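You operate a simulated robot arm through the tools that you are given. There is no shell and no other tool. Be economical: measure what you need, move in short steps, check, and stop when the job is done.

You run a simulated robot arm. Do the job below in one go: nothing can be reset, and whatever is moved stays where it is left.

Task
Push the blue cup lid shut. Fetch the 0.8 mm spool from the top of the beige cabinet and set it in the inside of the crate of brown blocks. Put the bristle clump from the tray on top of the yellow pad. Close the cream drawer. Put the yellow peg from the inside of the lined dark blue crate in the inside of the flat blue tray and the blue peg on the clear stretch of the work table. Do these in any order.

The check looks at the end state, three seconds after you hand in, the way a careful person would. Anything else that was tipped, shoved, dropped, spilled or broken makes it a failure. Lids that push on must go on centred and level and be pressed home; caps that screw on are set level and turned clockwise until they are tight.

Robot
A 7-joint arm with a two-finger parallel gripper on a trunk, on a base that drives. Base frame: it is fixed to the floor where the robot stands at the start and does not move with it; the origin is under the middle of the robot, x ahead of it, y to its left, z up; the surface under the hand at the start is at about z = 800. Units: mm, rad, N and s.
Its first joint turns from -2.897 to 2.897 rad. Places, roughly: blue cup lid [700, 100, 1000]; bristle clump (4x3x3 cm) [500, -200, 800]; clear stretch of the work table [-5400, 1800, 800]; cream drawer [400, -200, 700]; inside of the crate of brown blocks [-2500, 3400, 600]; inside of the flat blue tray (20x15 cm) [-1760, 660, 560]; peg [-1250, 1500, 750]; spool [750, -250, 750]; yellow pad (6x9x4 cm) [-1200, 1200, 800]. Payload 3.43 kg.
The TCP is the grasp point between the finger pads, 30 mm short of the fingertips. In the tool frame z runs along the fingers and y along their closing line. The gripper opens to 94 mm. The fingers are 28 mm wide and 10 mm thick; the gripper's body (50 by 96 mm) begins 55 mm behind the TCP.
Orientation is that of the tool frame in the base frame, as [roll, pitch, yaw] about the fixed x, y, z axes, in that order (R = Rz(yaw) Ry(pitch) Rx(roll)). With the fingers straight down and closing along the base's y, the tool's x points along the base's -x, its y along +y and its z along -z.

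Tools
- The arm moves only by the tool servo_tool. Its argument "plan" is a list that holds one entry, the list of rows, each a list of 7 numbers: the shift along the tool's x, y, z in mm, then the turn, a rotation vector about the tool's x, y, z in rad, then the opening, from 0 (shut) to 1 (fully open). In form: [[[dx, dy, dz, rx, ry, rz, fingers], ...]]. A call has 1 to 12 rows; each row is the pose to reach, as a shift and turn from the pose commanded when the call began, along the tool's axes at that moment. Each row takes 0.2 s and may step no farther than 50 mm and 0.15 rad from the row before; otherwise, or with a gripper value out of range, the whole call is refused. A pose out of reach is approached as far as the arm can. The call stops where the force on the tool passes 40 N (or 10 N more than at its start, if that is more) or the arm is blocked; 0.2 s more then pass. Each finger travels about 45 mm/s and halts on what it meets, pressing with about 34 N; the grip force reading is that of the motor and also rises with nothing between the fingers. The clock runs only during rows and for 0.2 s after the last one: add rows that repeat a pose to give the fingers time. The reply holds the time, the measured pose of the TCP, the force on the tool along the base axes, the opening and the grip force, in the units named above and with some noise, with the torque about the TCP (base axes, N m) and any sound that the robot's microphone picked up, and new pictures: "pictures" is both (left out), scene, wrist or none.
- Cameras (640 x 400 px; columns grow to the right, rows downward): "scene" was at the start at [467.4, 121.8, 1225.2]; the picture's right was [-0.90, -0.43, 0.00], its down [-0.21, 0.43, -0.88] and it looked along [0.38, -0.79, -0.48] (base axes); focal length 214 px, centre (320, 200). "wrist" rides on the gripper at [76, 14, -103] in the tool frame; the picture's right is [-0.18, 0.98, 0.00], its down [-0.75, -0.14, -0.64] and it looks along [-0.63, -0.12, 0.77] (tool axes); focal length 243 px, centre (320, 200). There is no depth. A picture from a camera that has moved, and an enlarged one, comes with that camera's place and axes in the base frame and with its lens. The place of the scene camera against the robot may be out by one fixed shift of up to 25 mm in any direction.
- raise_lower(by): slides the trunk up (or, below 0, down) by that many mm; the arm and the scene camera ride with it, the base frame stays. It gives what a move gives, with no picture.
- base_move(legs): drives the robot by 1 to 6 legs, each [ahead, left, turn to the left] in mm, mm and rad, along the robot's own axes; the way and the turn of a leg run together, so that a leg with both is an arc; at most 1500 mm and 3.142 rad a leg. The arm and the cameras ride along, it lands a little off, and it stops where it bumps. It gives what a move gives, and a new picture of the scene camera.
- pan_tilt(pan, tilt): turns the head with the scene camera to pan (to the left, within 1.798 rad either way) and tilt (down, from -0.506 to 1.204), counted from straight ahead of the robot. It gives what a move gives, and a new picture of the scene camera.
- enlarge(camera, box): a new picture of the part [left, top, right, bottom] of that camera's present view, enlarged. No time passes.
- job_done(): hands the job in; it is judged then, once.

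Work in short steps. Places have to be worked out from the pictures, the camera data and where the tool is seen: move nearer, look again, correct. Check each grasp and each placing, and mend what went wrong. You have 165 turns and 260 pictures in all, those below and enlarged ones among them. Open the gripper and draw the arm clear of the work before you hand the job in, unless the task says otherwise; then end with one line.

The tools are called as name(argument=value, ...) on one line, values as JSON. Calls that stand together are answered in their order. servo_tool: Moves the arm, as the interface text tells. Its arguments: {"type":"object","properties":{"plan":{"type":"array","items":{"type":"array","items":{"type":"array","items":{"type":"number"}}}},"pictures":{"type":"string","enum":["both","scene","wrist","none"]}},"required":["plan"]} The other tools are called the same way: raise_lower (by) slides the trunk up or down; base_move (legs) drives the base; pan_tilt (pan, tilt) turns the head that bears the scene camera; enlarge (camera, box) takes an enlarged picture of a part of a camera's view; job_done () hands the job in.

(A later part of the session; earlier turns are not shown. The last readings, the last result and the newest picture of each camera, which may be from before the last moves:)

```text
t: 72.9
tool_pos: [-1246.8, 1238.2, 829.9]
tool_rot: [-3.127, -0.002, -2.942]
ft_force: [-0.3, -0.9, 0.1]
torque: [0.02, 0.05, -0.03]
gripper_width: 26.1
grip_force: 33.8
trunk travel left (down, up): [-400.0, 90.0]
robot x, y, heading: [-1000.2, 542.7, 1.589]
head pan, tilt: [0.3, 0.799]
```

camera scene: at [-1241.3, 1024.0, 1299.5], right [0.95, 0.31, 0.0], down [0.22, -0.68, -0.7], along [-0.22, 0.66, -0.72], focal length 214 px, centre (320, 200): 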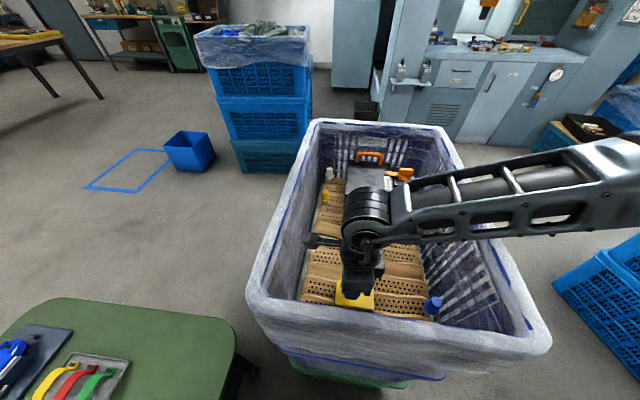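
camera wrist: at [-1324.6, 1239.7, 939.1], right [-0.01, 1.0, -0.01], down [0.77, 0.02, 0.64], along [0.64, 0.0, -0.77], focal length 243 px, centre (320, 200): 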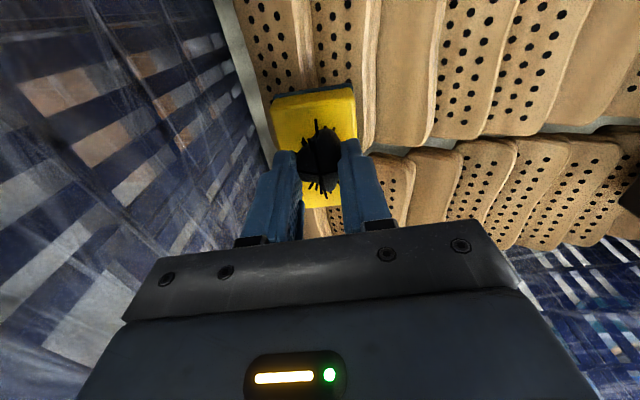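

servo_tool(plan=[[[0, 0, 2, 0, 0, 0, 0], [0, 0, 4, 0, 0, 0, 0], [0, 0, 4, 0, 0, 0, 0]]], pictures="wrist")

enlarge(camera="wrist", box=[220, 60, 420, 220])

enlarge(camera="scene", box=[310, 230, 410, 330])

```text
t: 73.7
tool_pos: [-1248.3, 1239.0, 826.1]
tool_rot: [-3.128, -0.001, -2.943]
ft_force: [0.6, 0.1, -0.1]
torque: [0.01, 0.01, 0.0]
gripper_width: 26.3
grip_force: 34.1
trunk travel left (down, up): [-400.0, 90.0]
robot x, y, heading: [-1000.1, 539.6, 1.586]
head pan, tilt: [0.3, 0.799]
camera wrist: at [-1324.6, 1239.5, 928.4], right [-0.01, 1.0, -0.01], down [0.77, 0.02, 0.64], along [0.64, 0.0, -0.77], focal length 243 px, centre (320, 200)
```

wrist: 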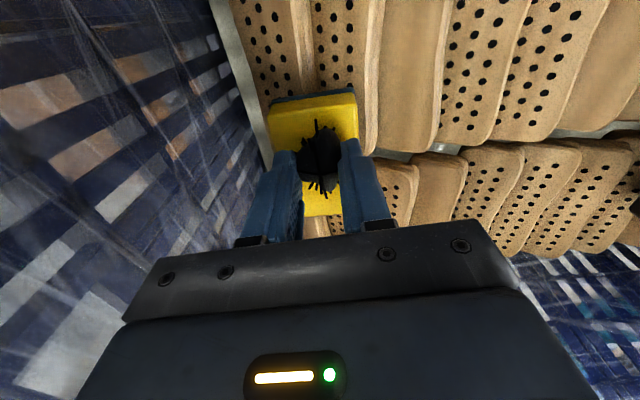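

```text
2.50 times, centred on (320, 140) of wrist
camera zoom: at [-1324.6, 1239.5, 928.4], right [-0.01, 1.0, -0.01], down [0.77, 0.02, 0.64], along [0.64, 0.0, -0.77], focal length 606 px, centre (320, 350)
```

zoom: 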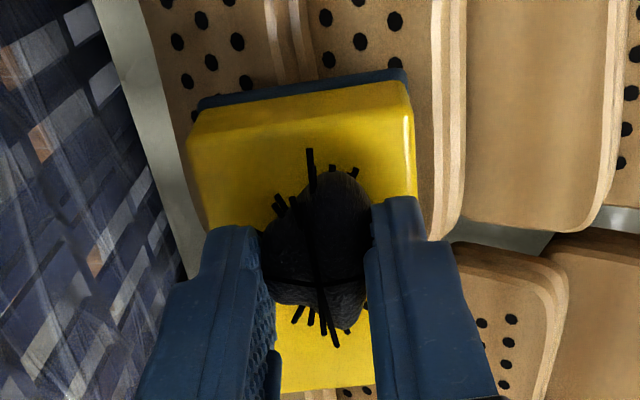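

```text
4.00 times, centred on (360, 280) of scene
camera zoom: at [-1241.3, 1024.0, 1299.4], right [0.95, 0.31, 0.0], down [0.22, -0.68, -0.7], along [-0.22, 0.66, -0.72], focal length 858 px, centre (160, -120)
```

zoom: 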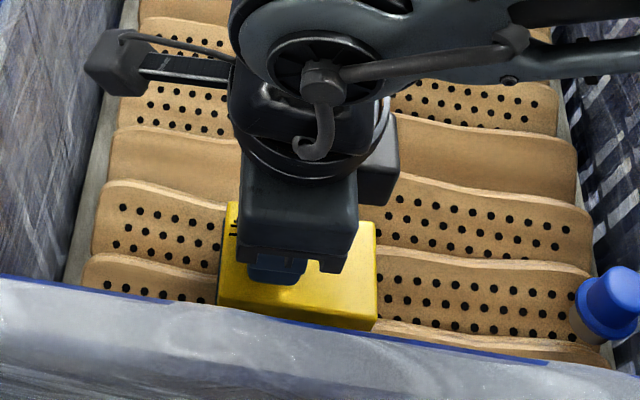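

The pad top looks nearer z 785. I shift 8 mm to centre and continue down gently.

servo_tool(plan=[[[-8, 0, 2, 0, 0, 0, 0], [-8, 0, 4, 0, 0, 0, 0], [-8, 0, 4, 0, 0, 0, 0]]], pictures="none")

servo_tool(plan=[[[0, 0, 2, 0, 0, 0, 0], [0, 0, 3, 0, 0, 0, 0], [0, 0, 3, 0, 0, 0, 0]]], pictures="none")

servo_tool(plan=[[[0, 0, 2, 0, 0, 0, 0], [0, 0, 3, 0, 0, 0, 0], [0, 0, 3, 0, 0, 0, 0]]], pictures="wrist")

```text
t: 74.5
tool_pos: [-1238.9, 1239.9, 822.7]
tool_rot: [-3.128, -0.003, -2.944]
ft_force: [-0.2, 0.2, 0.1]
torque: [-0.01, 0.0, -0.04]
gripper_width: 26.2
grip_force: 33.9
trunk travel left (down, up): [-400.0, 90.0]
robot x, y, heading: [-998.5, 540.2, 1.587]
head pan, tilt: [0.3, 0.799]
```

```text
t: 75.3
tool_pos: [-1238.6, 1239.4, 818.9]
tool_rot: [-3.13, -0.003, -2.943]
ft_force: [0.1, -1.0, 12.6]
torque: [0.1, -0.06, 0.03]
gripper_width: 26.2
grip_force: 33.8
trunk travel left (down, up): [-400.0, 90.0]
robot x, y, heading: [-999.6, 537.1, 1.588]
head pan, tilt: [0.3, 0.799]
```

```text
t: 76.1
tool_pos: [-1240.3, 1241.7, 815.6]
tool_rot: [-3.129, -0.003, -2.943]
ft_force: [-3.2, 2.5, 33.2]
torque: [0.16, 0.09, -0.02]
gripper_width: 26.4
grip_force: 34.1
trunk travel left (down, up): [-400.0, 90.0]
robot x, y, heading: [-998.2, 540.8, 1.59]
head pan, tilt: [0.3, 0.799]
camera wrist: at [-1317.3, 1240.8, 919.1], right [-0.01, 1.0, -0.01], down [0.77, 0.02, 0.64], along [0.64, 0.0, -0.77], focal length 243 px, centre (320, 200)
```

wrist: 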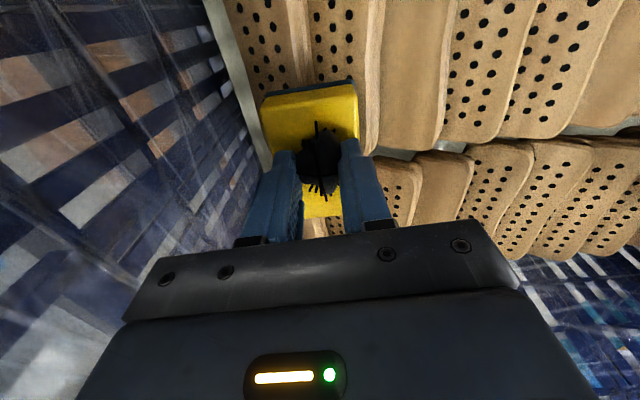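

Contact. I ease up 4 mm, open gently and lift away.

servo_tool(plan=[[[0, 0, -4, 0, 0, 0, 0], [0, 0, -4, 0, 0, 0, 0.33], [0, 0, -4, 0, 0, 0, 0.42], [0, 0, -4, 0, 0, 0, 0.5], [0, 0, -4, 0, 0, 0, 0.5], [0, 0, -30, 0, 0, 0, 0.5], [0, 0, -75, 0, 0, 0, 0.5], [0, 0, -120, 0, 0, 0, 0.5], [0, 0, -165, 0, 0, 0, 0.5]]])

enlarge(camera="wrist", box=[220, 0, 460, 180])

```text
t: 78.1
tool_pos: [-1241.8, 1241.2, 981.9]
tool_rot: [-3.128, -0.002, -2.942]
ft_force: [0.9, -0.3, 0.5]
torque: [-0.01, -0.02, 0.0]
gripper_width: 47.2
grip_force: 0.0
trunk travel left (down, up): [-400.0, 90.0]
robot x, y, heading: [-1000.5, 537.7, 1.587]
head pan, tilt: [0.3, 0.799]
camera scene: at [-1241.5, 1024.2, 1299.2], right [0.95, 0.31, 0.0], down [0.22, -0.68, -0.7], along [-0.22, 0.66, -0.72], focal length 214 px, centre (320, 200)
camera wrist: at [-1318.5, 1243.6, 1083.9], right [-0.01, 1.0, -0.01], down [0.77, 0.02, 0.64], along [0.64, 0.0, -0.77], focal length 243 px, centre (320, 200)
```

scene: 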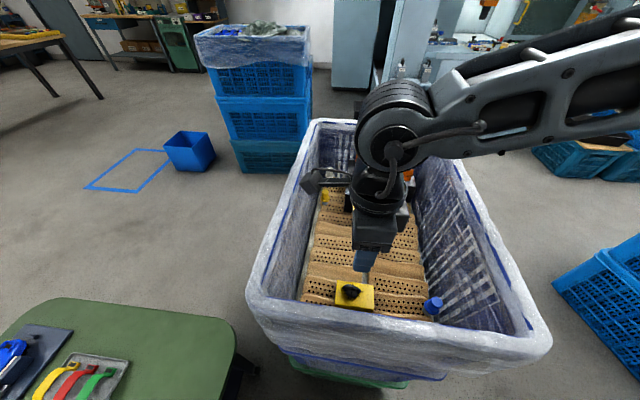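
wrist: 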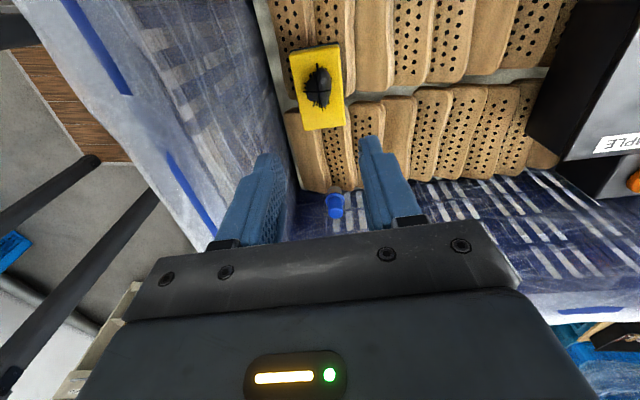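

```text
2.22 times, centred on (340, 90) of wrist
camera zoom: at [-1318.5, 1243.6, 1083.9], right [-0.01, 1.0, -0.01], down [0.77, 0.02, 0.64], along [0.64, 0.0, -0.77], focal length 539 px, centre (276, 444)
```

zoom: 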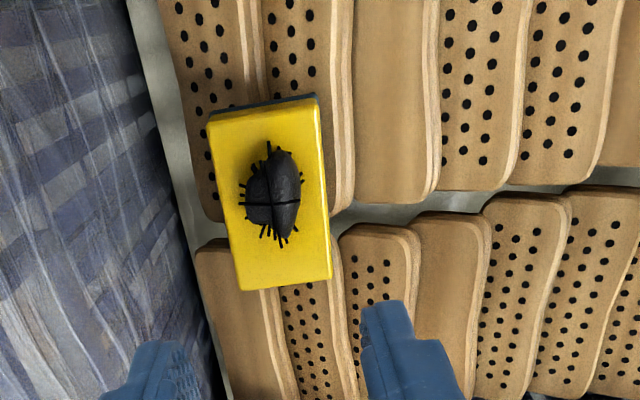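

The clump sits centred on the pad. Next, the yellow peg: I turn the camera to look along the crate, over the peg.

servo_tool(plan=[[[0, 0, -40, 0, 0, -0.14, 0.5], [10, 12, -60, 0, 0, -0.28, 0.5], [20, 24, -60, 0, 0, -0.42, 0.5], [30, 36, -60, 0, 0, -0.56, 0.6], [40, 48, -60, 0, 0, -0.7, 0.6], [50, 60, -60, 0, 0, -0.84, 0.6], [60, 72, -60, 0, 0, -0.98, 0.6], [70, 84, -60, 0, 0, -1.12, 0.6], [80, 96, -60, 0, 0, -1.26, 0.6], [90, 108, -60, 0, 0, -1.4, 0.6], [100, 116, -60, 0, 0, -1.54, 0.6], [106, 122, -55, 0, 0, -1.54, 0.6]]])

enlarge(camera="wrist", box=[180, 20, 460, 220])

```text
t: 80.7
tool_pos: [-1366.9, 1342.5, 1033.8]
tool_rot: [3.141, -0.014, -1.401]
ft_force: [0.3, -0.2, -0.1]
torque: [0.02, 0.0, 0.0]
gripper_width: 56.6
grip_force: 0.1
trunk travel left (down, up): [-400.0, 90.0]
robot x, y, heading: [-998.1, 537.0, 1.59]
head pan, tilt: [0.3, 0.799]
camera scene: at [-1241.2, 1024.0, 1299.5], right [0.95, 0.31, 0.0], down [0.22, -0.68, -0.7], along [-0.22, 0.66, -0.72], focal length 214 px, centre (320, 200)
camera wrist: at [-1368.2, 1266.7, 1137.5], right [-1.0, 0.02, 0.0], down [0.01, 0.78, 0.63], along [0.01, 0.63, -0.78], focal length 243 px, centre (320, 200)
```

scene: 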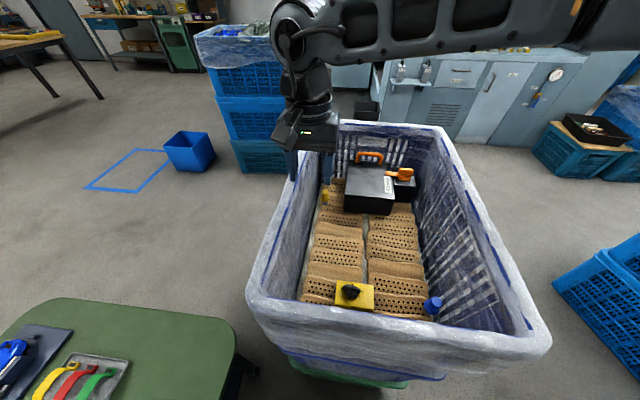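
wrist: 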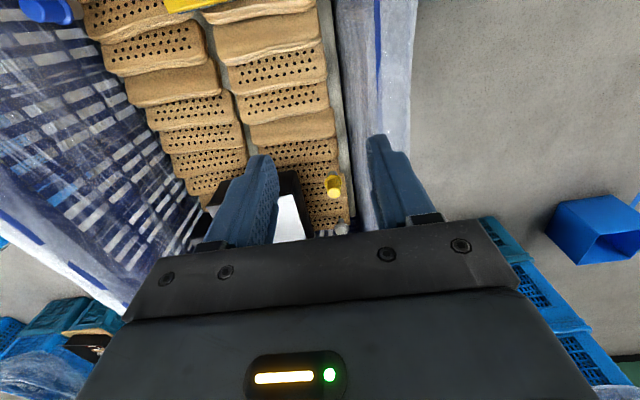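

```text
2.00 times, centred on (320, 120) of wrist
camera zoom: at [-1368.2, 1266.7, 1137.5], right [-1.0, 0.02, 0.0], down [0.01, 0.78, 0.63], along [0.01, 0.63, -0.78], focal length 485 px, centre (320, 360)
```

zoom: 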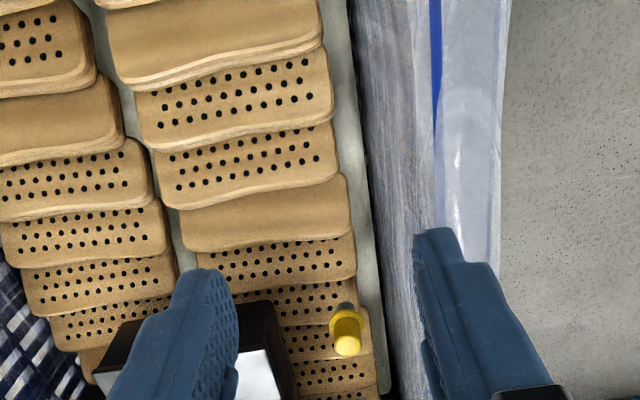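

The yellow peg stands near the left wall at about (-1386, 1507). It needs more reach, so I drive ahead 130 mm.

base_move(legs=[[130, 0, 0]])

servo_tool(plan=[[[0, 0, -5, 0, 0, 0, 0.6]]], pictures="wrist")

```text
t: 82.0
tool_pos: [-1364.6, 1473.5, 1034.8]
tool_rot: [3.141, -0.013, -1.408]
ft_force: [0.1, 0.7, 0.2]
torque: [-0.02, -0.03, 0.0]
gripper_width: 56.7
grip_force: 0.1
trunk travel left (down, up): [-400.0, 90.0]
robot x, y, heading: [-1005.7, 671.6, 1.583]
head pan, tilt: [0.3, 0.799]
camera scene: at [-1241.2, 1154.9, 1299.5], right [0.95, 0.31, 0.0], down [0.22, -0.68, -0.7], along [-0.21, 0.66, -0.72], focal length 214 px, centre (320, 200)
```

scene: 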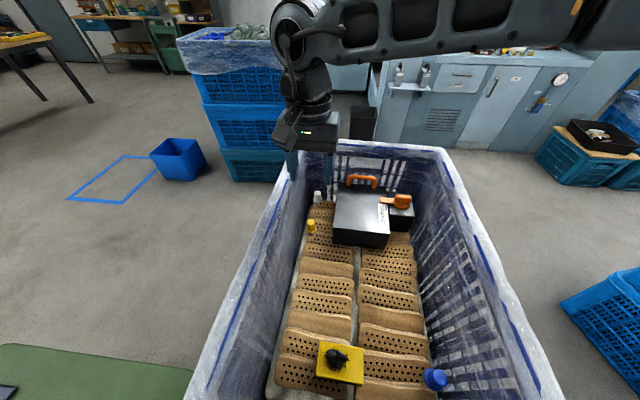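

```text
t: 82.4
tool_pos: [-1364.2, 1473.5, 1038.5]
tool_rot: [3.14, -0.013, -1.404]
ft_force: [-0.1, 0.4, 0.3]
torque: [-0.01, 0.03, -0.02]
gripper_width: 56.5
grip_force: 0.2
trunk travel left (down, up): [-400.0, 90.0]
robot x, y, heading: [-1003.6, 671.8, 1.582]
head pan, tilt: [0.3, 0.799]
camera wrist: at [-1367.1, 1398.6, 1142.2], right [-1.0, 0.02, 0.0], down [0.02, 0.78, 0.63], along [0.01, 0.63, -0.78], focal length 243 px, centre (320, 200)
```

wrist: 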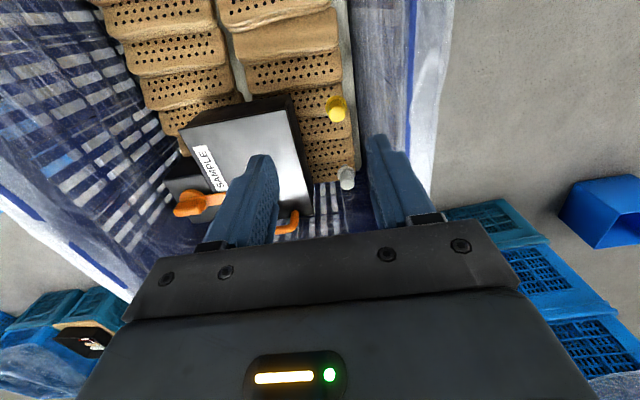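

The yellow peg top triangulates to (-1388, 1519, 804). The left wall is tight, so I close along the crate's length with the camera over the inside, turning 90°.

servo_tool(plan=[[[0, 0, 0, 0, 0, -0.14, 0.6], [-5, 2, 0, 0, 0, -0.28, 0.6], [-10, 4, 0, 0, 0, -0.42, 0.6], [-15, 6, 0, 0, 0, -0.56, 0.6], [-20, 8, 0, 0, 0, -0.7, 0.6], [-25, 10, 0, 0, 0, -0.84, 0.6], [-30, 12, 0, 0, 0, -0.98, 0.6], [-35, 14, 0, 0, 0, -1.12, 0.6], [-40, 16, 0, 0, 0, -1.26, 0.6], [-45, 16, 0, 0, 0, -1.4, 0.55], [-49, 16, 20, 0, 0, -1.54, 0.55], [-49, 16, 50, 0, 0, -1.574, 0.55]]])

enlarge(camera="wrist", box=[220, 40, 420, 200])

```text
t: 85.0
tool_pos: [-1357.0, 1449.9, 1030.1]
tool_rot: [3.13, -0.005, -0.294]
ft_force: [-0.1, 0.4, -0.6]
torque: [-0.02, -0.01, 0.01]
gripper_width: 51.8
grip_force: 0.1
out of reach, approached as far as the arm can: row 8, 9, 10, 11, 12
trunk travel left (down, up): [-400.0, 90.0]
robot x, y, heading: [-1000.8, 670.3, 1.587]
head pan, tilt: [0.3, 0.799]
camera scene: at [-1241.2, 1155.0, 1299.4], right [0.95, 0.31, 0.0], down [0.22, -0.68, -0.7], along [-0.21, 0.66, -0.72], focal length 214 px, centre (320, 200)
camera wrist: at [-1288.5, 1416.6, 1133.2], right [-0.46, -0.89, 0.01], down [-0.68, 0.36, 0.64], along [-0.57, 0.28, -0.77], focal length 243 px, centre (320, 200)
```

scene: 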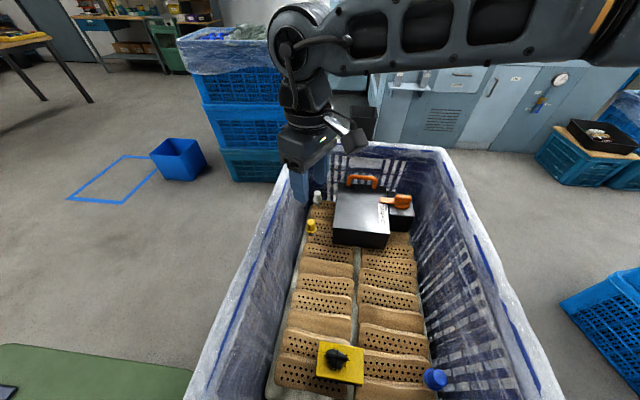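
wrist: 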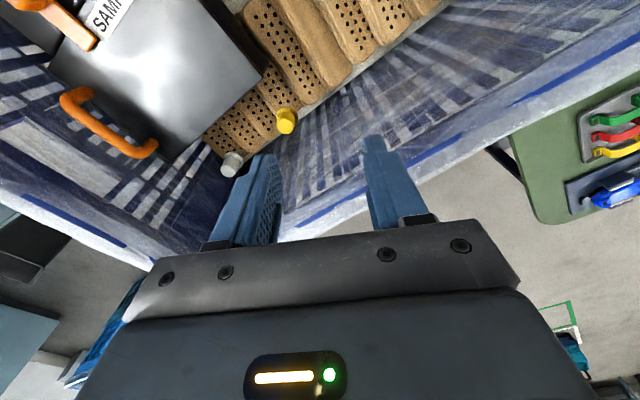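

```text
2.50 times, centred on (320, 120) of wrist
camera zoom: at [-1288.5, 1416.6, 1133.2], right [-0.46, -0.89, 0.01], down [-0.68, 0.36, 0.64], along [-0.57, 0.28, -0.77], focal length 606 px, centre (320, 400)
```

zoom: 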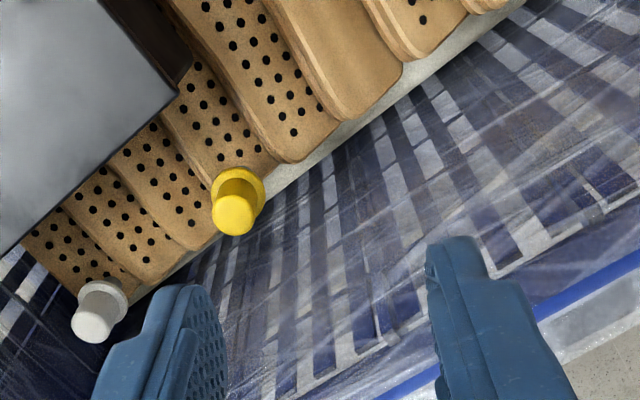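

The wrist limit stops near yaw -0.3, which still gives enough wall clearance. I use yaw about -0.38 and move above the peg.

servo_tool(plan=[[[-15, -18, 0, 0, 0, 0.09, 0.55], [-30, -36, 0, 0, 0, 0.09, 0.55], [-50, -57, 15, 0, 0, 0.09, 0.55], [-50, -57, 50, 0, 0, 0.09, 0.55], [-50, -57, 80, 0, 0, 0.09, 0.55]]])

enlarge(camera="wrist", box=[220, 40, 420, 200])

```text
t: 86.2
tool_pos: [-1381.0, 1499.8, 1023.6]
tool_rot: [3.13, -0.006, -0.379]
ft_force: [0.1, -0.8, 0.3]
torque: [-0.01, -0.03, 0.02]
gripper_width: 51.4
grip_force: 0.1
out of reach, approached as far as the arm can: row 3, 4, 5
trunk travel left (down, up): [-400.0, 90.0]
robot x, y, heading: [-1004.7, 667.8, 1.583]
head pan, tilt: [0.3, 0.799]
camera scene: at [-1241.2, 1154.9, 1299.5], right [0.95, 0.31, 0.0], down [0.22, -0.68, -0.7], along [-0.21, 0.66, -0.72], focal length 214 px, centre (320, 200)
camera wrist: at [-1316.0, 1460.4, 1125.9], right [-0.54, -0.84, 0.01], down [-0.65, 0.42, 0.64], along [-0.54, 0.33, -0.77], focal length 243 px, centre (320, 200)
```

scene: 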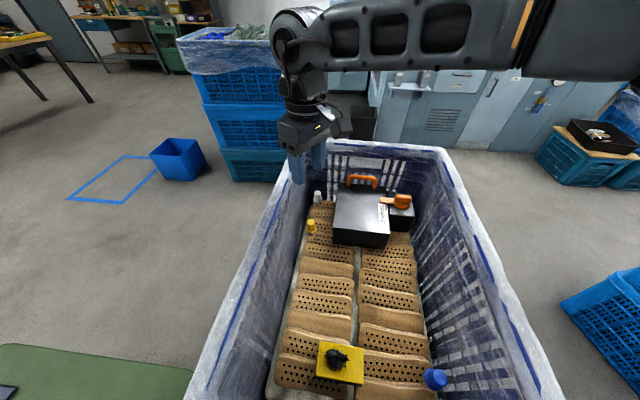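
wrist: 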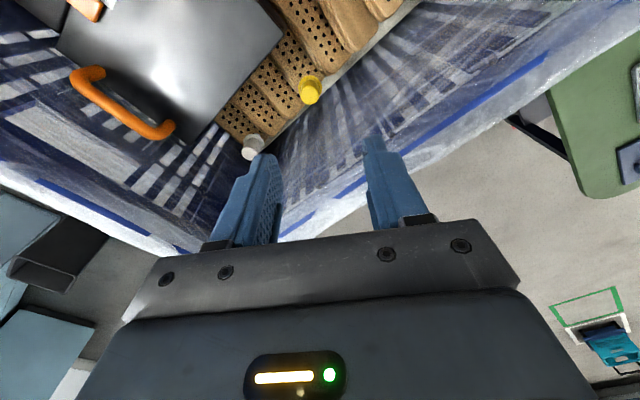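

```text
2.50 times, centred on (320, 120) of wrist
camera zoom: at [-1316.0, 1460.4, 1125.9], right [-0.54, -0.84, 0.01], down [-0.65, 0.42, 0.64], along [-0.54, 0.33, -0.77], focal length 606 px, centre (320, 400)
```

zoom: 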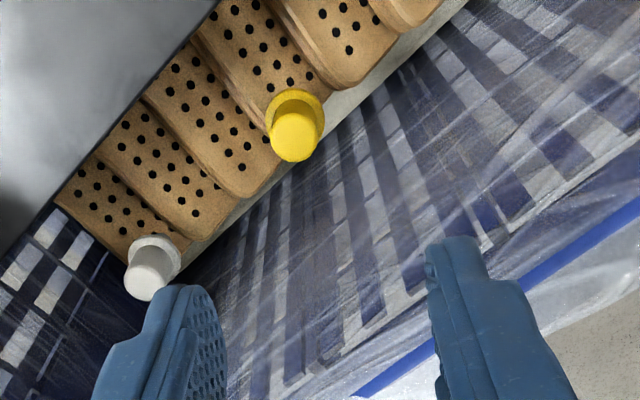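

The hand is nearly over the peg, but the arm is limited with the trunk this high. I lower the trunk 100 mm to regain range.

raise_lower(by=-100)

servo_tool(plan=[[[-3, -5, 0, 0, 0, 0, 0.55], [-7, -9, 0, 0, 0, 0, 0.55], [-14, -16, 0, 0, 0, 0, 0.55]]], pictures="wrist")

```text
t: 87.5
tool_pos: [-1380.4, 1499.2, 922.9]
tool_rot: [3.128, -0.006, -0.382]
ft_force: [0.2, -0.6, 1.3]
torque: [0.03, -0.05, -0.02]
gripper_width: 51.7
grip_force: 0.1
trunk travel left (down, up): [-300.0, 190.0]
robot x, y, heading: [-1002.8, 671.0, 1.586]
head pan, tilt: [0.3, 0.799]
```

```text
t: 88.3
tool_pos: [-1379.9, 1499.1, 921.8]
tool_rot: [3.129, -0.006, -0.383]
ft_force: [-0.1, 0.1, 0.4]
torque: [-0.01, 0.04, 0.02]
gripper_width: 52.1
grip_force: 0.0
out of reach, approached as far as the arm can: row 1, 2, 3
trunk travel left (down, up): [-300.0, 190.0]
robot x, y, heading: [-1001.6, 673.4, 1.581]
head pan, tilt: [0.3, 0.799]
camera wrist: at [-1315.9, 1460.4, 1025.9], right [-0.54, -0.84, 0.01], down [-0.65, 0.42, 0.64], along [-0.54, 0.33, -0.77], focal length 243 px, centre (320, 200)
```

wrist: 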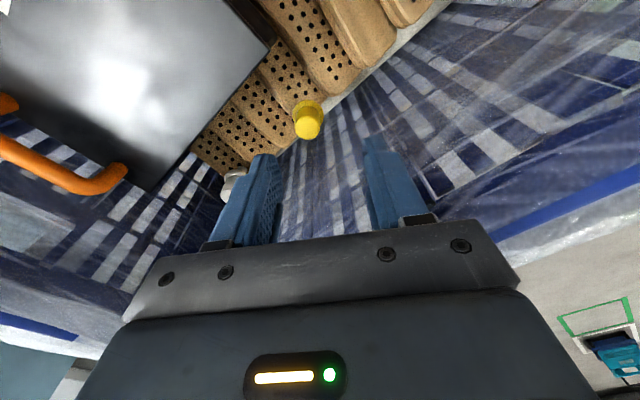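

servo_tool(plan=[[[0, 0, -40, 0, 0, 0.08, 0.55], [0, 0, -80, 0, 0, 0.1, 0.55]]], pictures="none")

base_move(legs=[[35, -110, 0]])

```text
t: 89.0
tool_pos: [-1379.3, 1501.2, 1004.3]
tool_rot: [3.129, -0.009, -0.483]
ft_force: [1.2, 0.3, 0.6]
torque: [-0.03, 0.01, 0.0]
gripper_width: 51.6
grip_force: 0.0
trunk travel left (down, up): [-300.0, 190.0]
robot x, y, heading: [-1000.3, 671.4, 1.583]
head pan, tilt: [0.3, 0.799]
```

```text
t: 90.2
tool_pos: [-1267.9, 1536.5, 1004.4]
tool_rot: [3.128, -0.007, -0.482]
ft_force: [-0.4, -0.1, -0.7]
torque: [0.03, 0.02, -0.01]
gripper_width: 51.5
grip_force: 0.1
trunk travel left (down, up): [-300.0, 190.0]
robot x, y, heading: [-893.5, 704.6, 1.581]
head pan, tilt: [0.3, 0.799]
camera scene: at [-1130.0, 1191.6, 1199.4], right [0.95, 0.31, 0.0], down [0.22, -0.68, -0.7], along [-0.21, 0.66, -0.72], focal length 214 px, centre (320, 200)
```

scene: 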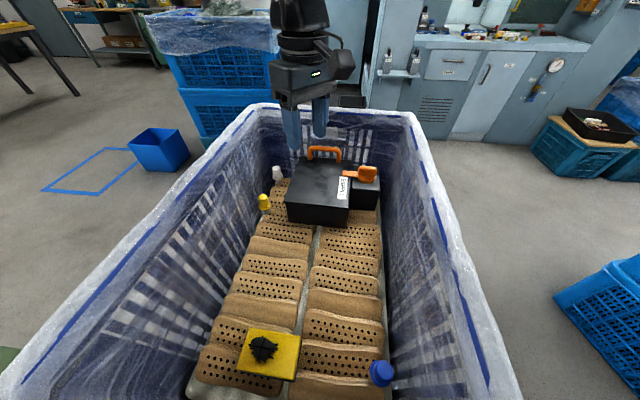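

servo_tool(plan=[[[-25, 18, 0, 0, 0, -0.02, 0.55], [-50, 36, 0, 0, 0, -0.04, 0.55], [-75, 55, 0, 0, 0, -0.06, 0.55], [-98, 73, 0, 0, 0, -0.08, 0.55], [-98, 73, 0, 0, 0, -0.13, 0.55]]], pictures="wrist")

```text
t: 91.4
tool_pos: [-1380.3, 1519.9, 1004.7]
tool_rot: [3.128, -0.006, -0.41]
ft_force: [0.6, 1.0, 0.4]
torque: [0.0, -0.01, -0.02]
gripper_width: 51.5
grip_force: 0.0
out of reach, approached as far as the arm can: row 4, 5
trunk travel left (down, up): [-300.0, 190.0]
robot x, y, heading: [-892.2, 707.6, 1.585]
head pan, tilt: [0.3, 0.799]
camera wrist: at [-1316.5, 1478.2, 1107.8], right [-0.56, -0.83, 0.01], down [-0.64, 0.44, 0.64], along [-0.53, 0.35, -0.77], focal length 243 px, centre (320, 200)
```

wrist: 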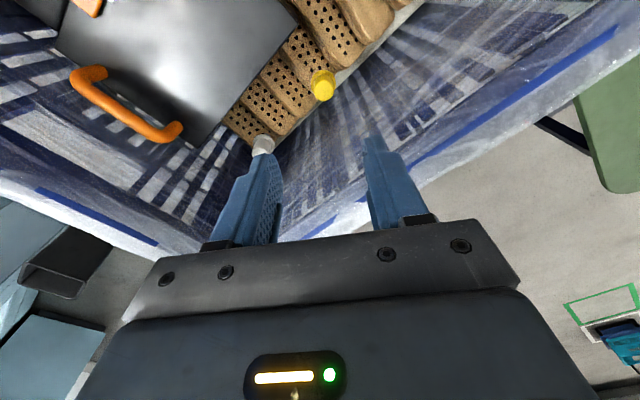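

I will approach from the crate's east side instead, where the wrist turn is natural.

base_move(legs=[[0, -296, 0], [293, 0, 0]])

```text
t: 95.0
tool_pos: [-1087.7, 1815.8, 1004.9]
tool_rot: [3.129, -0.005, -0.409]
ft_force: [0.0, 0.6, 0.3]
torque: [0.02, -0.02, -0.03]
gripper_width: 51.5
grip_force: 0.0
trunk travel left (down, up): [-300.0, 190.0]
robot x, y, heading: [-598.5, 1006.0, 1.586]
head pan, tilt: [0.3, 0.799]
camera scene: at [-838.1, 1488.8, 1199.4], right [0.95, 0.31, 0.0], down [0.22, -0.68, -0.7], along [-0.22, 0.66, -0.72], focal length 214 px, centre (320, 200)
```

scene: 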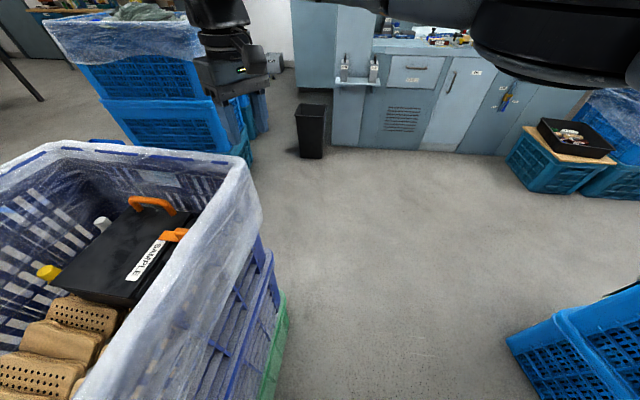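

servo_tool(plan=[[[-16, 39, 0, 0, 0, 0, 0.55], [-32, 79, 0, 0, 0, 0, 0.55], [-47, 118, 0, 0, 0, 0, 0.55], [-63, 158, 0, 0, 0, -0.04, 0.55], [-79, 197, 0, 0, 0, -0.08, 0.55], [-94, 236, 0, 0, 0, -0.12, 0.55], [-110, 276, 0, 0, 0, -0.18, 0.55], [-126, 315, 0, 0, 0, -0.24, 0.55], [-141, 355, 0, 0, 0, -0.3, 0.55], [-157, 394, 0, 0, 0, -0.36, 0.55], [-157, 394, 20, 0, 0, -0.36, 0.55]]], pictures="wrist")

enlarge(camera="wrist", box=[220, 40, 420, 200])

```text
t: 96.5
tool_pos: [-1189.4, 1767.4, 1010.7]
tool_rot: [3.13, 0.002, -0.497]
ft_force: [0.6, -0.1, -0.2]
torque: [0.05, -0.04, 0.03]
gripper_width: 51.7
grip_force: 0.0
out of reach, approached as far as the arm can: row 7
trunk travel left (down, up): [-300.0, 190.0]
robot x, y, heading: [-598.3, 1003.9, 1.585]
head pan, tilt: [0.3, 0.799]
stopped in row 7: the arm was blocked; the commanded pose is now the measured one
camera wrist: at [-1129.4, 1721.4, 1113.0], right [-0.63, -0.78, 0.01], down [-0.59, 0.49, 0.64], along [-0.5, 0.4, -0.77], focal length 243 px, centre (320, 200)
```

wrist: 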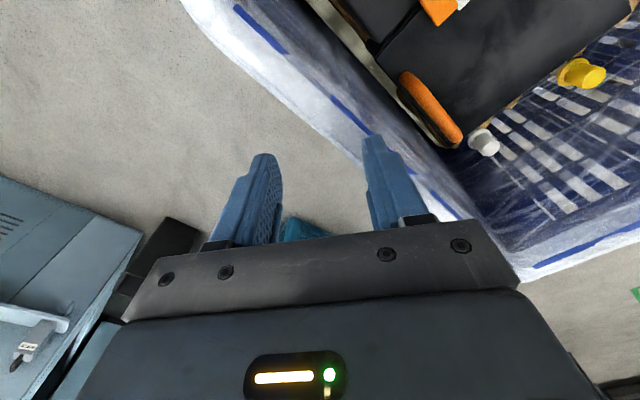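

```text
2.50 times, centred on (320, 120) of wrist
camera zoom: at [-1129.4, 1721.4, 1113.0], right [-0.63, -0.78, 0.01], down [-0.59, 0.49, 0.64], along [-0.5, 0.4, -0.77], focal length 606 px, centre (320, 400)
```

zoom: 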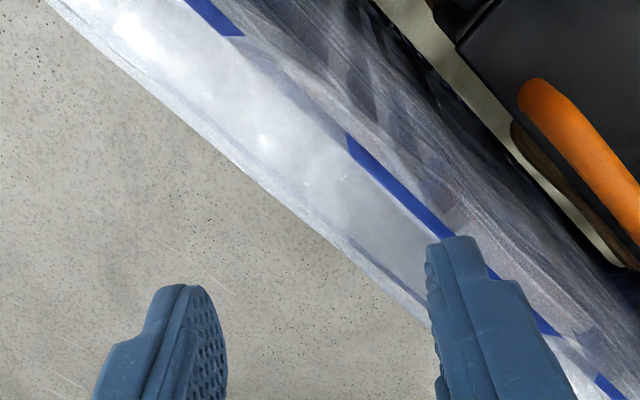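

The arm stalled without contact force. I unwind the wrist a bit and retract toward the robot, then check the scene.

servo_tool(plan=[[[10, 15, 0, 0, 0, 0.1, 0.55], [20, 30, 0, 0, 0, 0.2, 0.55], [35, 45, 0, 0, 0, 0.3, 0.55], [50, 70, 0, 0, 0, 0.4, 0.55], [65, 100, 0, 0, 0, 0.5, 0.55]]])

```text
t: 97.7
tool_pos: [-1182.2, 1643.4, 1011.8]
tool_rot: [3.129, -0.002, -0.989]
ft_force: [0.5, 0.1, 0.2]
torque: [0.01, 0.01, -0.01]
gripper_width: 51.6
grip_force: 0.0
trunk travel left (down, up): [-300.0, 190.0]
robot x, y, heading: [-601.7, 1004.1, 1.589]
head pan, tilt: [0.3, 0.799]
camera scene: at [-838.0, 1489.0, 1199.4], right [0.95, 0.31, 0.0], down [0.22, -0.68, -0.7], along [-0.22, 0.66, -0.72], focal length 214 px, centre (320, 200)
camera wrist: at [-1151.7, 1574.3, 1113.9], right [-0.92, -0.39, 0.01], down [-0.29, 0.71, 0.64], along [-0.25, 0.58, -0.77], focal length 243 px, centre (320, 200)
```

scene: 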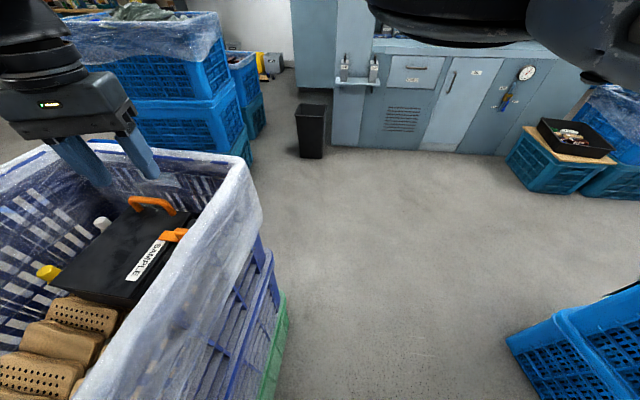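
wrist: 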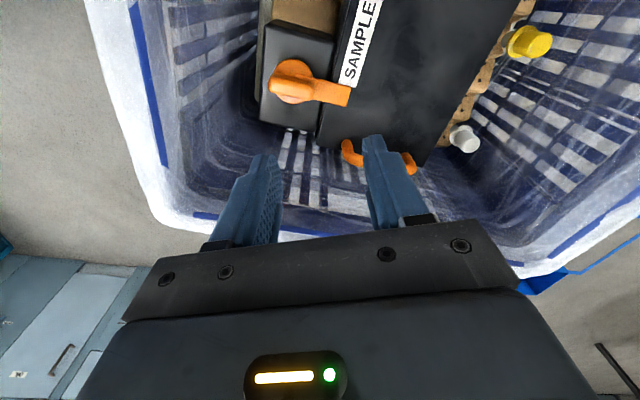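

servo_tool(plan=[[[-1, 40, 0, 0, 0, -0.05, 0.55], [-3, 80, 0, 0, 0, -0.1, 0.55], [-4, 120, 0, 0, 0, -0.17, 0.55], [-5, 160, 0, 0, 0, -0.24, 0.55], [-7, 200, 0, 0, 0, -0.34, 0.55], [-8, 242, 0, 0, 0, -0.44, 0.55], [-8, 242, 0, 0, 0, -0.55, 0.55]]])

```text
t: 98.5
tool_pos: [-1209.8, 1726.9, 1022.6]
tool_rot: [3.121, 0.012, -1.041]
ft_force: [0.7, -0.2, 0.2]
torque: [0.03, -0.01, 0.01]
gripper_width: 51.5
grip_force: 0.0
trunk travel left (down, up): [-300.0, 190.0]
robot x, y, heading: [-593.7, 1005.1, 1.584]
head pan, tilt: [0.3, 0.799]
stopped in row 4: the arm was blocked; the commanded pose is now the measured one
camera scene: at [-866.0, 1471.3, 1197.7], right [0.75, 0.66, 0.0], down [0.49, -0.55, -0.68], along [-0.45, 0.51, -0.73], focal length 214 px, centre (320, 200)
camera wrist: at [-1181.1, 1655.1, 1124.5], right [-0.94, -0.34, 0.02], down [-0.24, 0.72, 0.65], along [-0.24, 0.6, -0.76], focal length 243 px, centre (320, 200)
```

scene: 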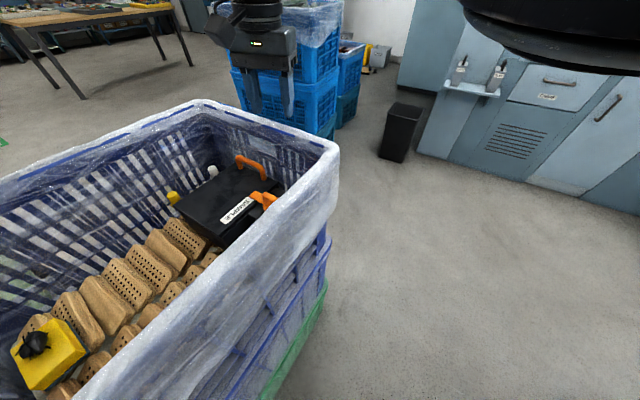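
wrist: 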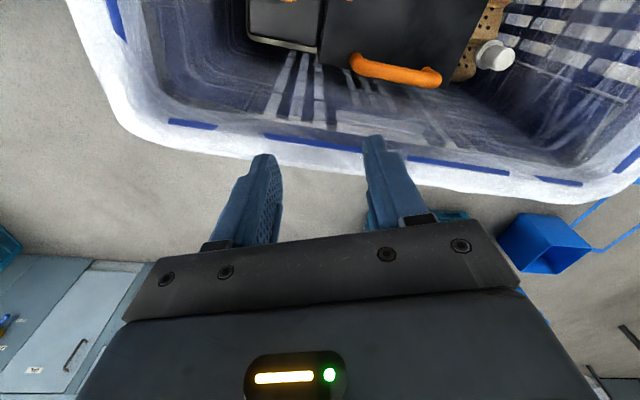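

The arm's upper link nudged the robot's own head (camera pan changed). I swing the arm back in front of the robot, then turn the base to face the peg.

servo_tool(plan=[[[30, -33, 0, 0, 0, 0.02, 0.55], [61, -66, 0, 0, 0, 0.04, 0.55], [92, -98, 0, 0, 0, 0.06, 0.55], [123, -131, 0, 0, 0, 0.08, 0.55], [154, -164, 0, 0, 0, 0.1, 0.55], [185, -196, 0, 0, 0, 0.12, 0.55], [216, -229, 0, 0, 0, 0.14, 0.55], [246, -262, 0, 0, 0, 0.14, 0.55]]], pictures="none")

pan_tilt(pan=0.9, tilt=0.8)

```text
t: 100.3
tool_pos: [-863.0, 1645.8, 1014.2]
tool_rot: [3.12, 0.008, -1.171]
ft_force: [-0.7, 0.3, -0.4]
torque: [0.01, -0.05, 0.0]
gripper_width: 51.9
grip_force: 0.0
trunk travel left (down, up): [-300.0, 190.0]
robot x, y, heading: [-598.9, 1002.4, 1.584]
head pan, tilt: [0.3, 0.799]
```

```text
t: 101.3
tool_pos: [-861.8, 1645.4, 1015.0]
tool_rot: [3.12, 0.009, -1.172]
ft_force: [0.3, 0.4, -0.1]
torque: [-0.04, 0.0, -0.03]
gripper_width: 51.6
grip_force: 0.1
trunk travel left (down, up): [-300.0, 190.0]
robot x, y, heading: [-596.4, 1005.9, 1.585]
head pan, tilt: [0.901, 0.799]
camera scene: at [-876.9, 1461.3, 1199.5], right [0.61, 0.79, 0.0], down [0.57, -0.44, -0.7], along [-0.55, 0.43, -0.72], focal length 214 px, centre (320, 200)
```

scene: 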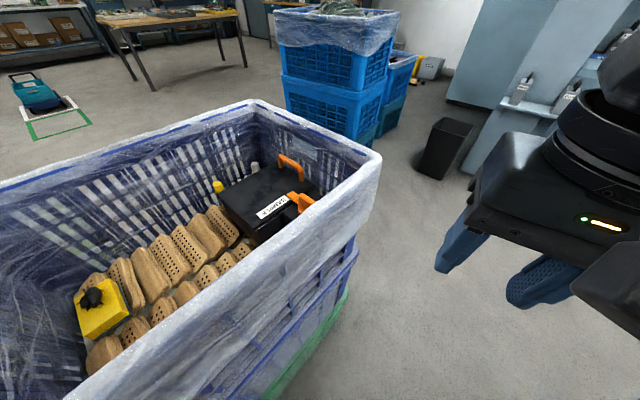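

I back the base away from the crate, turn left to face it, and inspect.

base_move(legs=[[-160, -190, 0], [0, 0, 0.915]])

pan_tilt(pan=0.1, tilt=1.1)

```text
t: 105.5
tool_pos: [-1073.7, 1031.1, 1014.2]
tool_rot: [3.12, 0.008, -0.264]
ft_force: [0.0, 0.6, -0.6]
torque: [0.03, -0.02, -0.03]
gripper_width: 51.7
grip_force: 0.0
trunk travel left (down, up): [-300.0, 190.0]
robot x, y, heading: [-406.5, 847.9, 2.493]
head pan, tilt: [0.901, 0.799]
camera scene: at [-944.2, 896.9, 1199.4], right [-0.25, 0.97, 0.0], down [0.69, 0.18, -0.7], along [-0.68, -0.17, -0.72], focal length 214 px, centre (320, 200)
```

scene: 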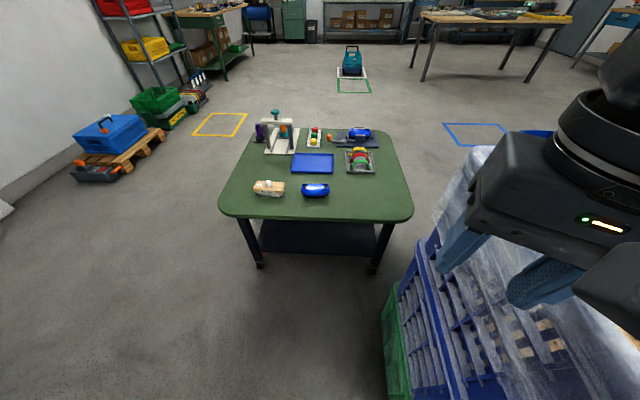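

```text
t: 106.6
tool_pos: [-1074.0, 1031.3, 1013.3]
tool_rot: [3.121, 0.008, -0.266]
ft_force: [-0.2, 1.0, -0.4]
torque: [0.0, -0.02, 0.03]
gripper_width: 52.0
grip_force: 0.0
trunk travel left (down, up): [-300.0, 190.0]
robot x, y, heading: [-406.2, 842.8, 2.499]
head pan, tilt: [0.099, 1.1]
camera scene: at [-919.9, 950.0, 1177.7], right [0.52, 0.85, 0.0], down [0.76, -0.47, -0.45], along [-0.39, 0.24, -0.89], focal length 214 px, centre (320, 200)
```

scene: 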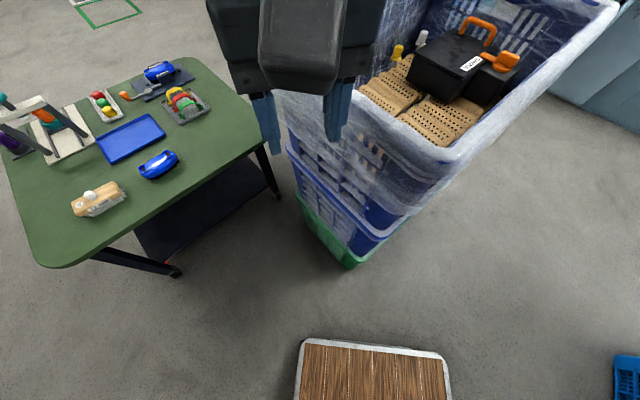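

The deck front has about 330 mm of room to the crate corner. I drive ahead 255 mm.

base_move(legs=[[255, 0, 0]])

```text
t: 108.5
tool_pos: [-1278.2, 1188.0, 1014.2]
tool_rot: [3.121, 0.007, -0.266]
ft_force: [0.6, -0.9, 0.0]
torque: [-0.03, 0.02, -0.01]
gripper_width: 51.9
grip_force: 0.1
trunk travel left (down, up): [-300.0, 190.0]
robot x, y, heading: [-610.2, 1001.0, 2.488]
head pan, tilt: [0.099, 1.1]
camera scene: at [-1125.0, 1106.8, 1177.7], right [0.52, 0.85, 0.0], down [0.76, -0.47, -0.45], along [-0.39, 0.24, -0.89], focal length 214 px, centre (320, 200)
```

scene: 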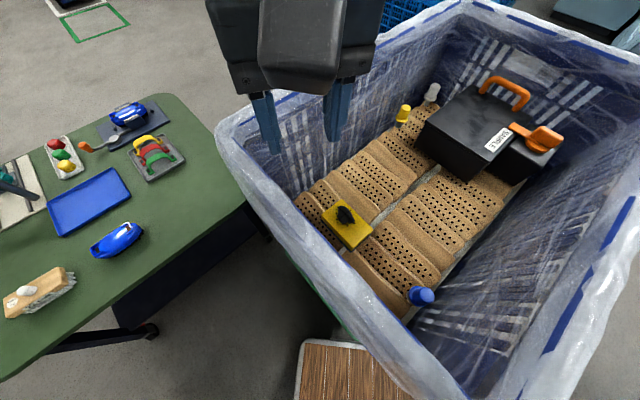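

servo_tool(plan=[[[-24, -36, 0, 0, 0, 0, 0.55], [-48, -72, 0, 0, 0, 0, 0.55], [-73, -108, 0, 0, 0, 0, 0.55], [-97, -144, 0, 0, 0, 0, 0.55], [-121, -180, 0, 0, 0, 0, 0.55], [-145, -216, 0, 0, 0, 0, 0.55], [-169, -252, 0, 0, 0, 0, 0.55], [-193, -288, 0, 0, 0, 0, 0.55], [-193, -288, 0, 0, 0, -0.1, 0.55]]])

enlarge(camera="wrist", box=[220, 40, 420, 200])

```text
t: 110.5
tool_pos: [-1389.6, 1519.4, 1009.7]
tool_rot: [3.121, 0.01, -0.168]
ft_force: [0.3, -0.8, 0.4]
torque: [0.03, 0.01, 0.03]
gripper_width: 51.8
grip_force: 0.0
trunk travel left (down, up): [-300.0, 190.0]
robot x, y, heading: [-608.0, 999.8, 2.49]
head pan, tilt: [0.099, 1.1]
camera scene: at [-1124.9, 1106.8, 1177.7], right [0.52, 0.85, 0.0], down [0.76, -0.47, -0.45], along [-0.39, 0.24, -0.89], focal length 214 px, centre (320, 200)
camera wrist: at [-1314.5, 1495.0, 1112.0], right [-0.34, -0.94, 0.02], down [-0.71, 0.28, 0.65], along [-0.61, 0.21, -0.76], focal length 243 px, centre (320, 200)
```

scene: 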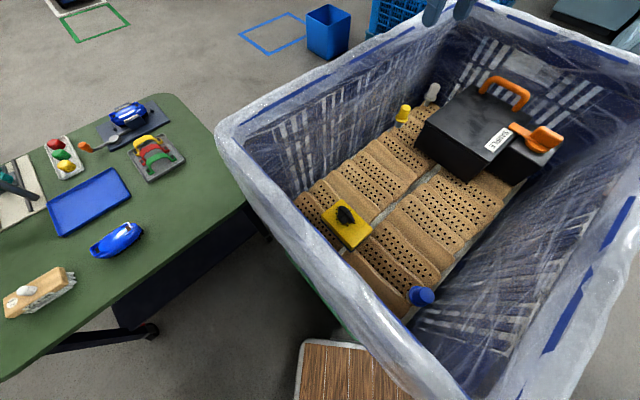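
wrist: 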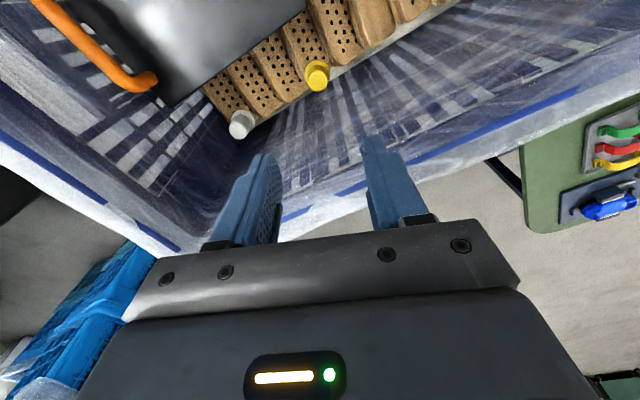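

```text
2.50 times, centred on (320, 120) of wrist
camera zoom: at [-1314.5, 1495.0, 1112.0], right [-0.34, -0.94, 0.02], down [-0.71, 0.28, 0.65], along [-0.61, 0.21, -0.76], focal length 606 px, centre (320, 400)
```

zoom: 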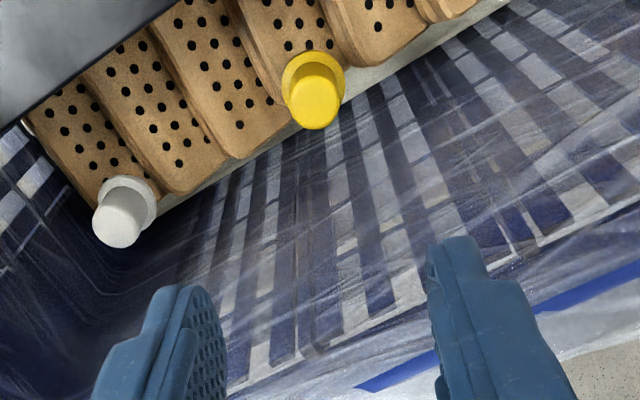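

Aligned above the peg at yaw -0.17. I descend partway and check.

servo_tool(plan=[[[0, 0, 45, 0, 0, 0, 0.55], [0, 0, 90, 0, 0, 0, 0.55], [0, 0, 130, 0, 0, 0, 0.55], [0, 0, 160, 0, 0, 0, 0.55]]], pictures="wrist")

enlarge(camera="wrist", box=[220, 60, 420, 220])

```text
t: 111.5
tool_pos: [-1393.0, 1512.8, 849.2]
tool_rot: [3.12, 0.012, -0.166]
ft_force: [-0.2, 0.2, -0.3]
torque: [-0.01, 0.02, 0.01]
gripper_width: 51.6
grip_force: 0.0
trunk travel left (down, up): [-300.0, 190.0]
robot x, y, heading: [-611.0, 998.1, 2.49]
head pan, tilt: [0.099, 1.1]
camera wrist: at [-1318.7, 1489.9, 950.2], right [-0.34, -0.94, 0.02], down [-0.71, 0.28, 0.65], along [-0.61, 0.21, -0.76], focal length 243 px, centre (320, 200)
```

wrist: 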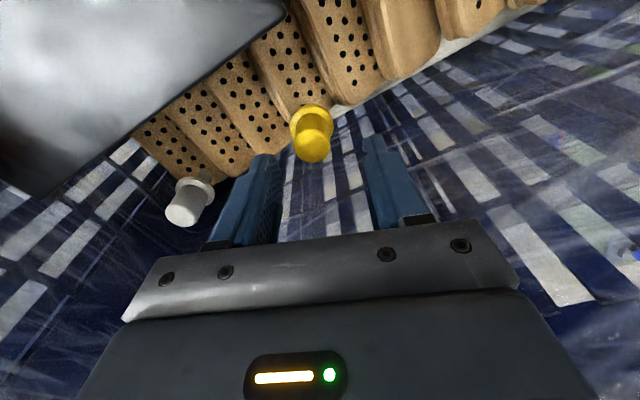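

```text
2.50 times, centred on (320, 140) of wrist
camera zoom: at [-1318.7, 1489.9, 950.2], right [-0.34, -0.94, 0.02], down [-0.71, 0.28, 0.65], along [-0.61, 0.21, -0.76], focal length 606 px, centre (320, 350)
```

zoom: 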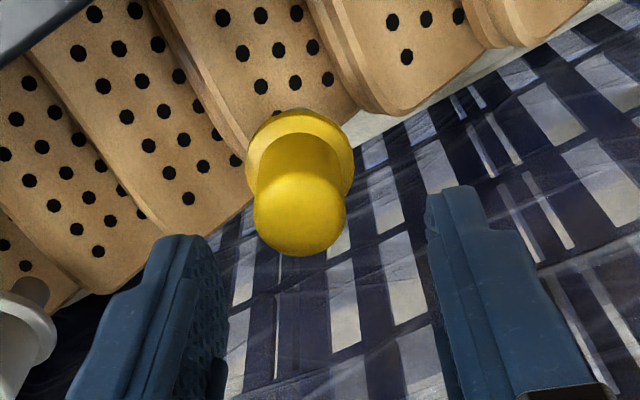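

servo_tool(plan=[[[1, -8, 8, 0, 0, 0, 0.55], [1, -8, 20, 0, 0, 0, 0.55], [1, -8, 33, 0, 0, 0, 0.55], [1, -8, 33, 0, 0, 0, 0.55]]], pictures="wrist")

enlarge(camera="wrist", box=[220, 80, 420, 240])

```text
t: 112.5
tool_pos: [-1388.2, 1521.4, 816.0]
tool_rot: [3.121, 0.011, -0.167]
ft_force: [-0.5, -0.1, -0.3]
torque: [0.02, 0.0, 0.02]
gripper_width: 51.9
grip_force: 0.0
trunk travel left (down, up): [-300.0, 190.0]
robot x, y, heading: [-611.9, 996.2, 2.491]
head pan, tilt: [0.099, 1.1]
camera wrist: at [-1315.3, 1496.8, 917.9], right [-0.34, -0.94, 0.02], down [-0.71, 0.28, 0.65], along [-0.61, 0.21, -0.76], focal length 243 px, centre (320, 200)
```

wrist: 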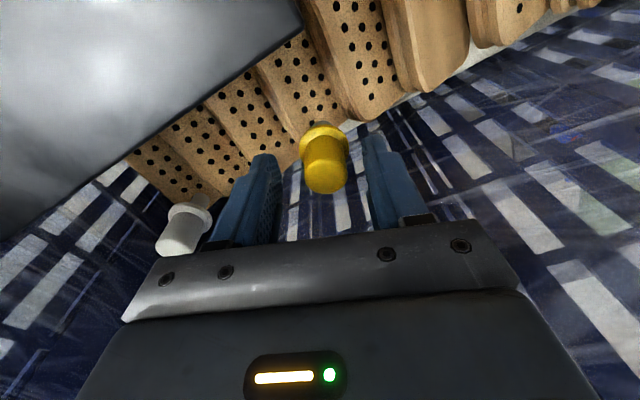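

```text
2.50 times, centred on (320, 160) of wrist
camera zoom: at [-1315.3, 1496.8, 917.9], right [-0.34, -0.94, 0.02], down [-0.71, 0.28, 0.65], along [-0.61, 0.21, -0.76], focal length 606 px, centre (320, 300)
```

zoom: 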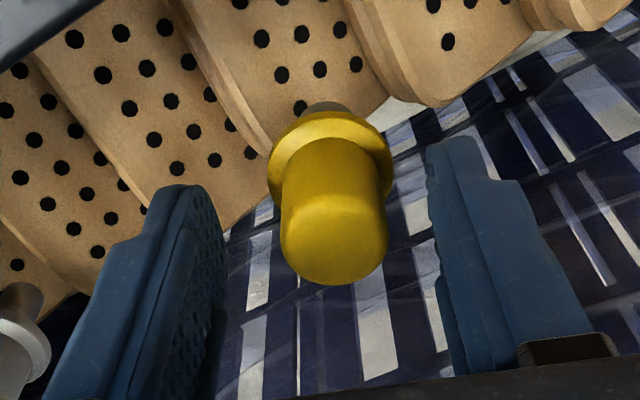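

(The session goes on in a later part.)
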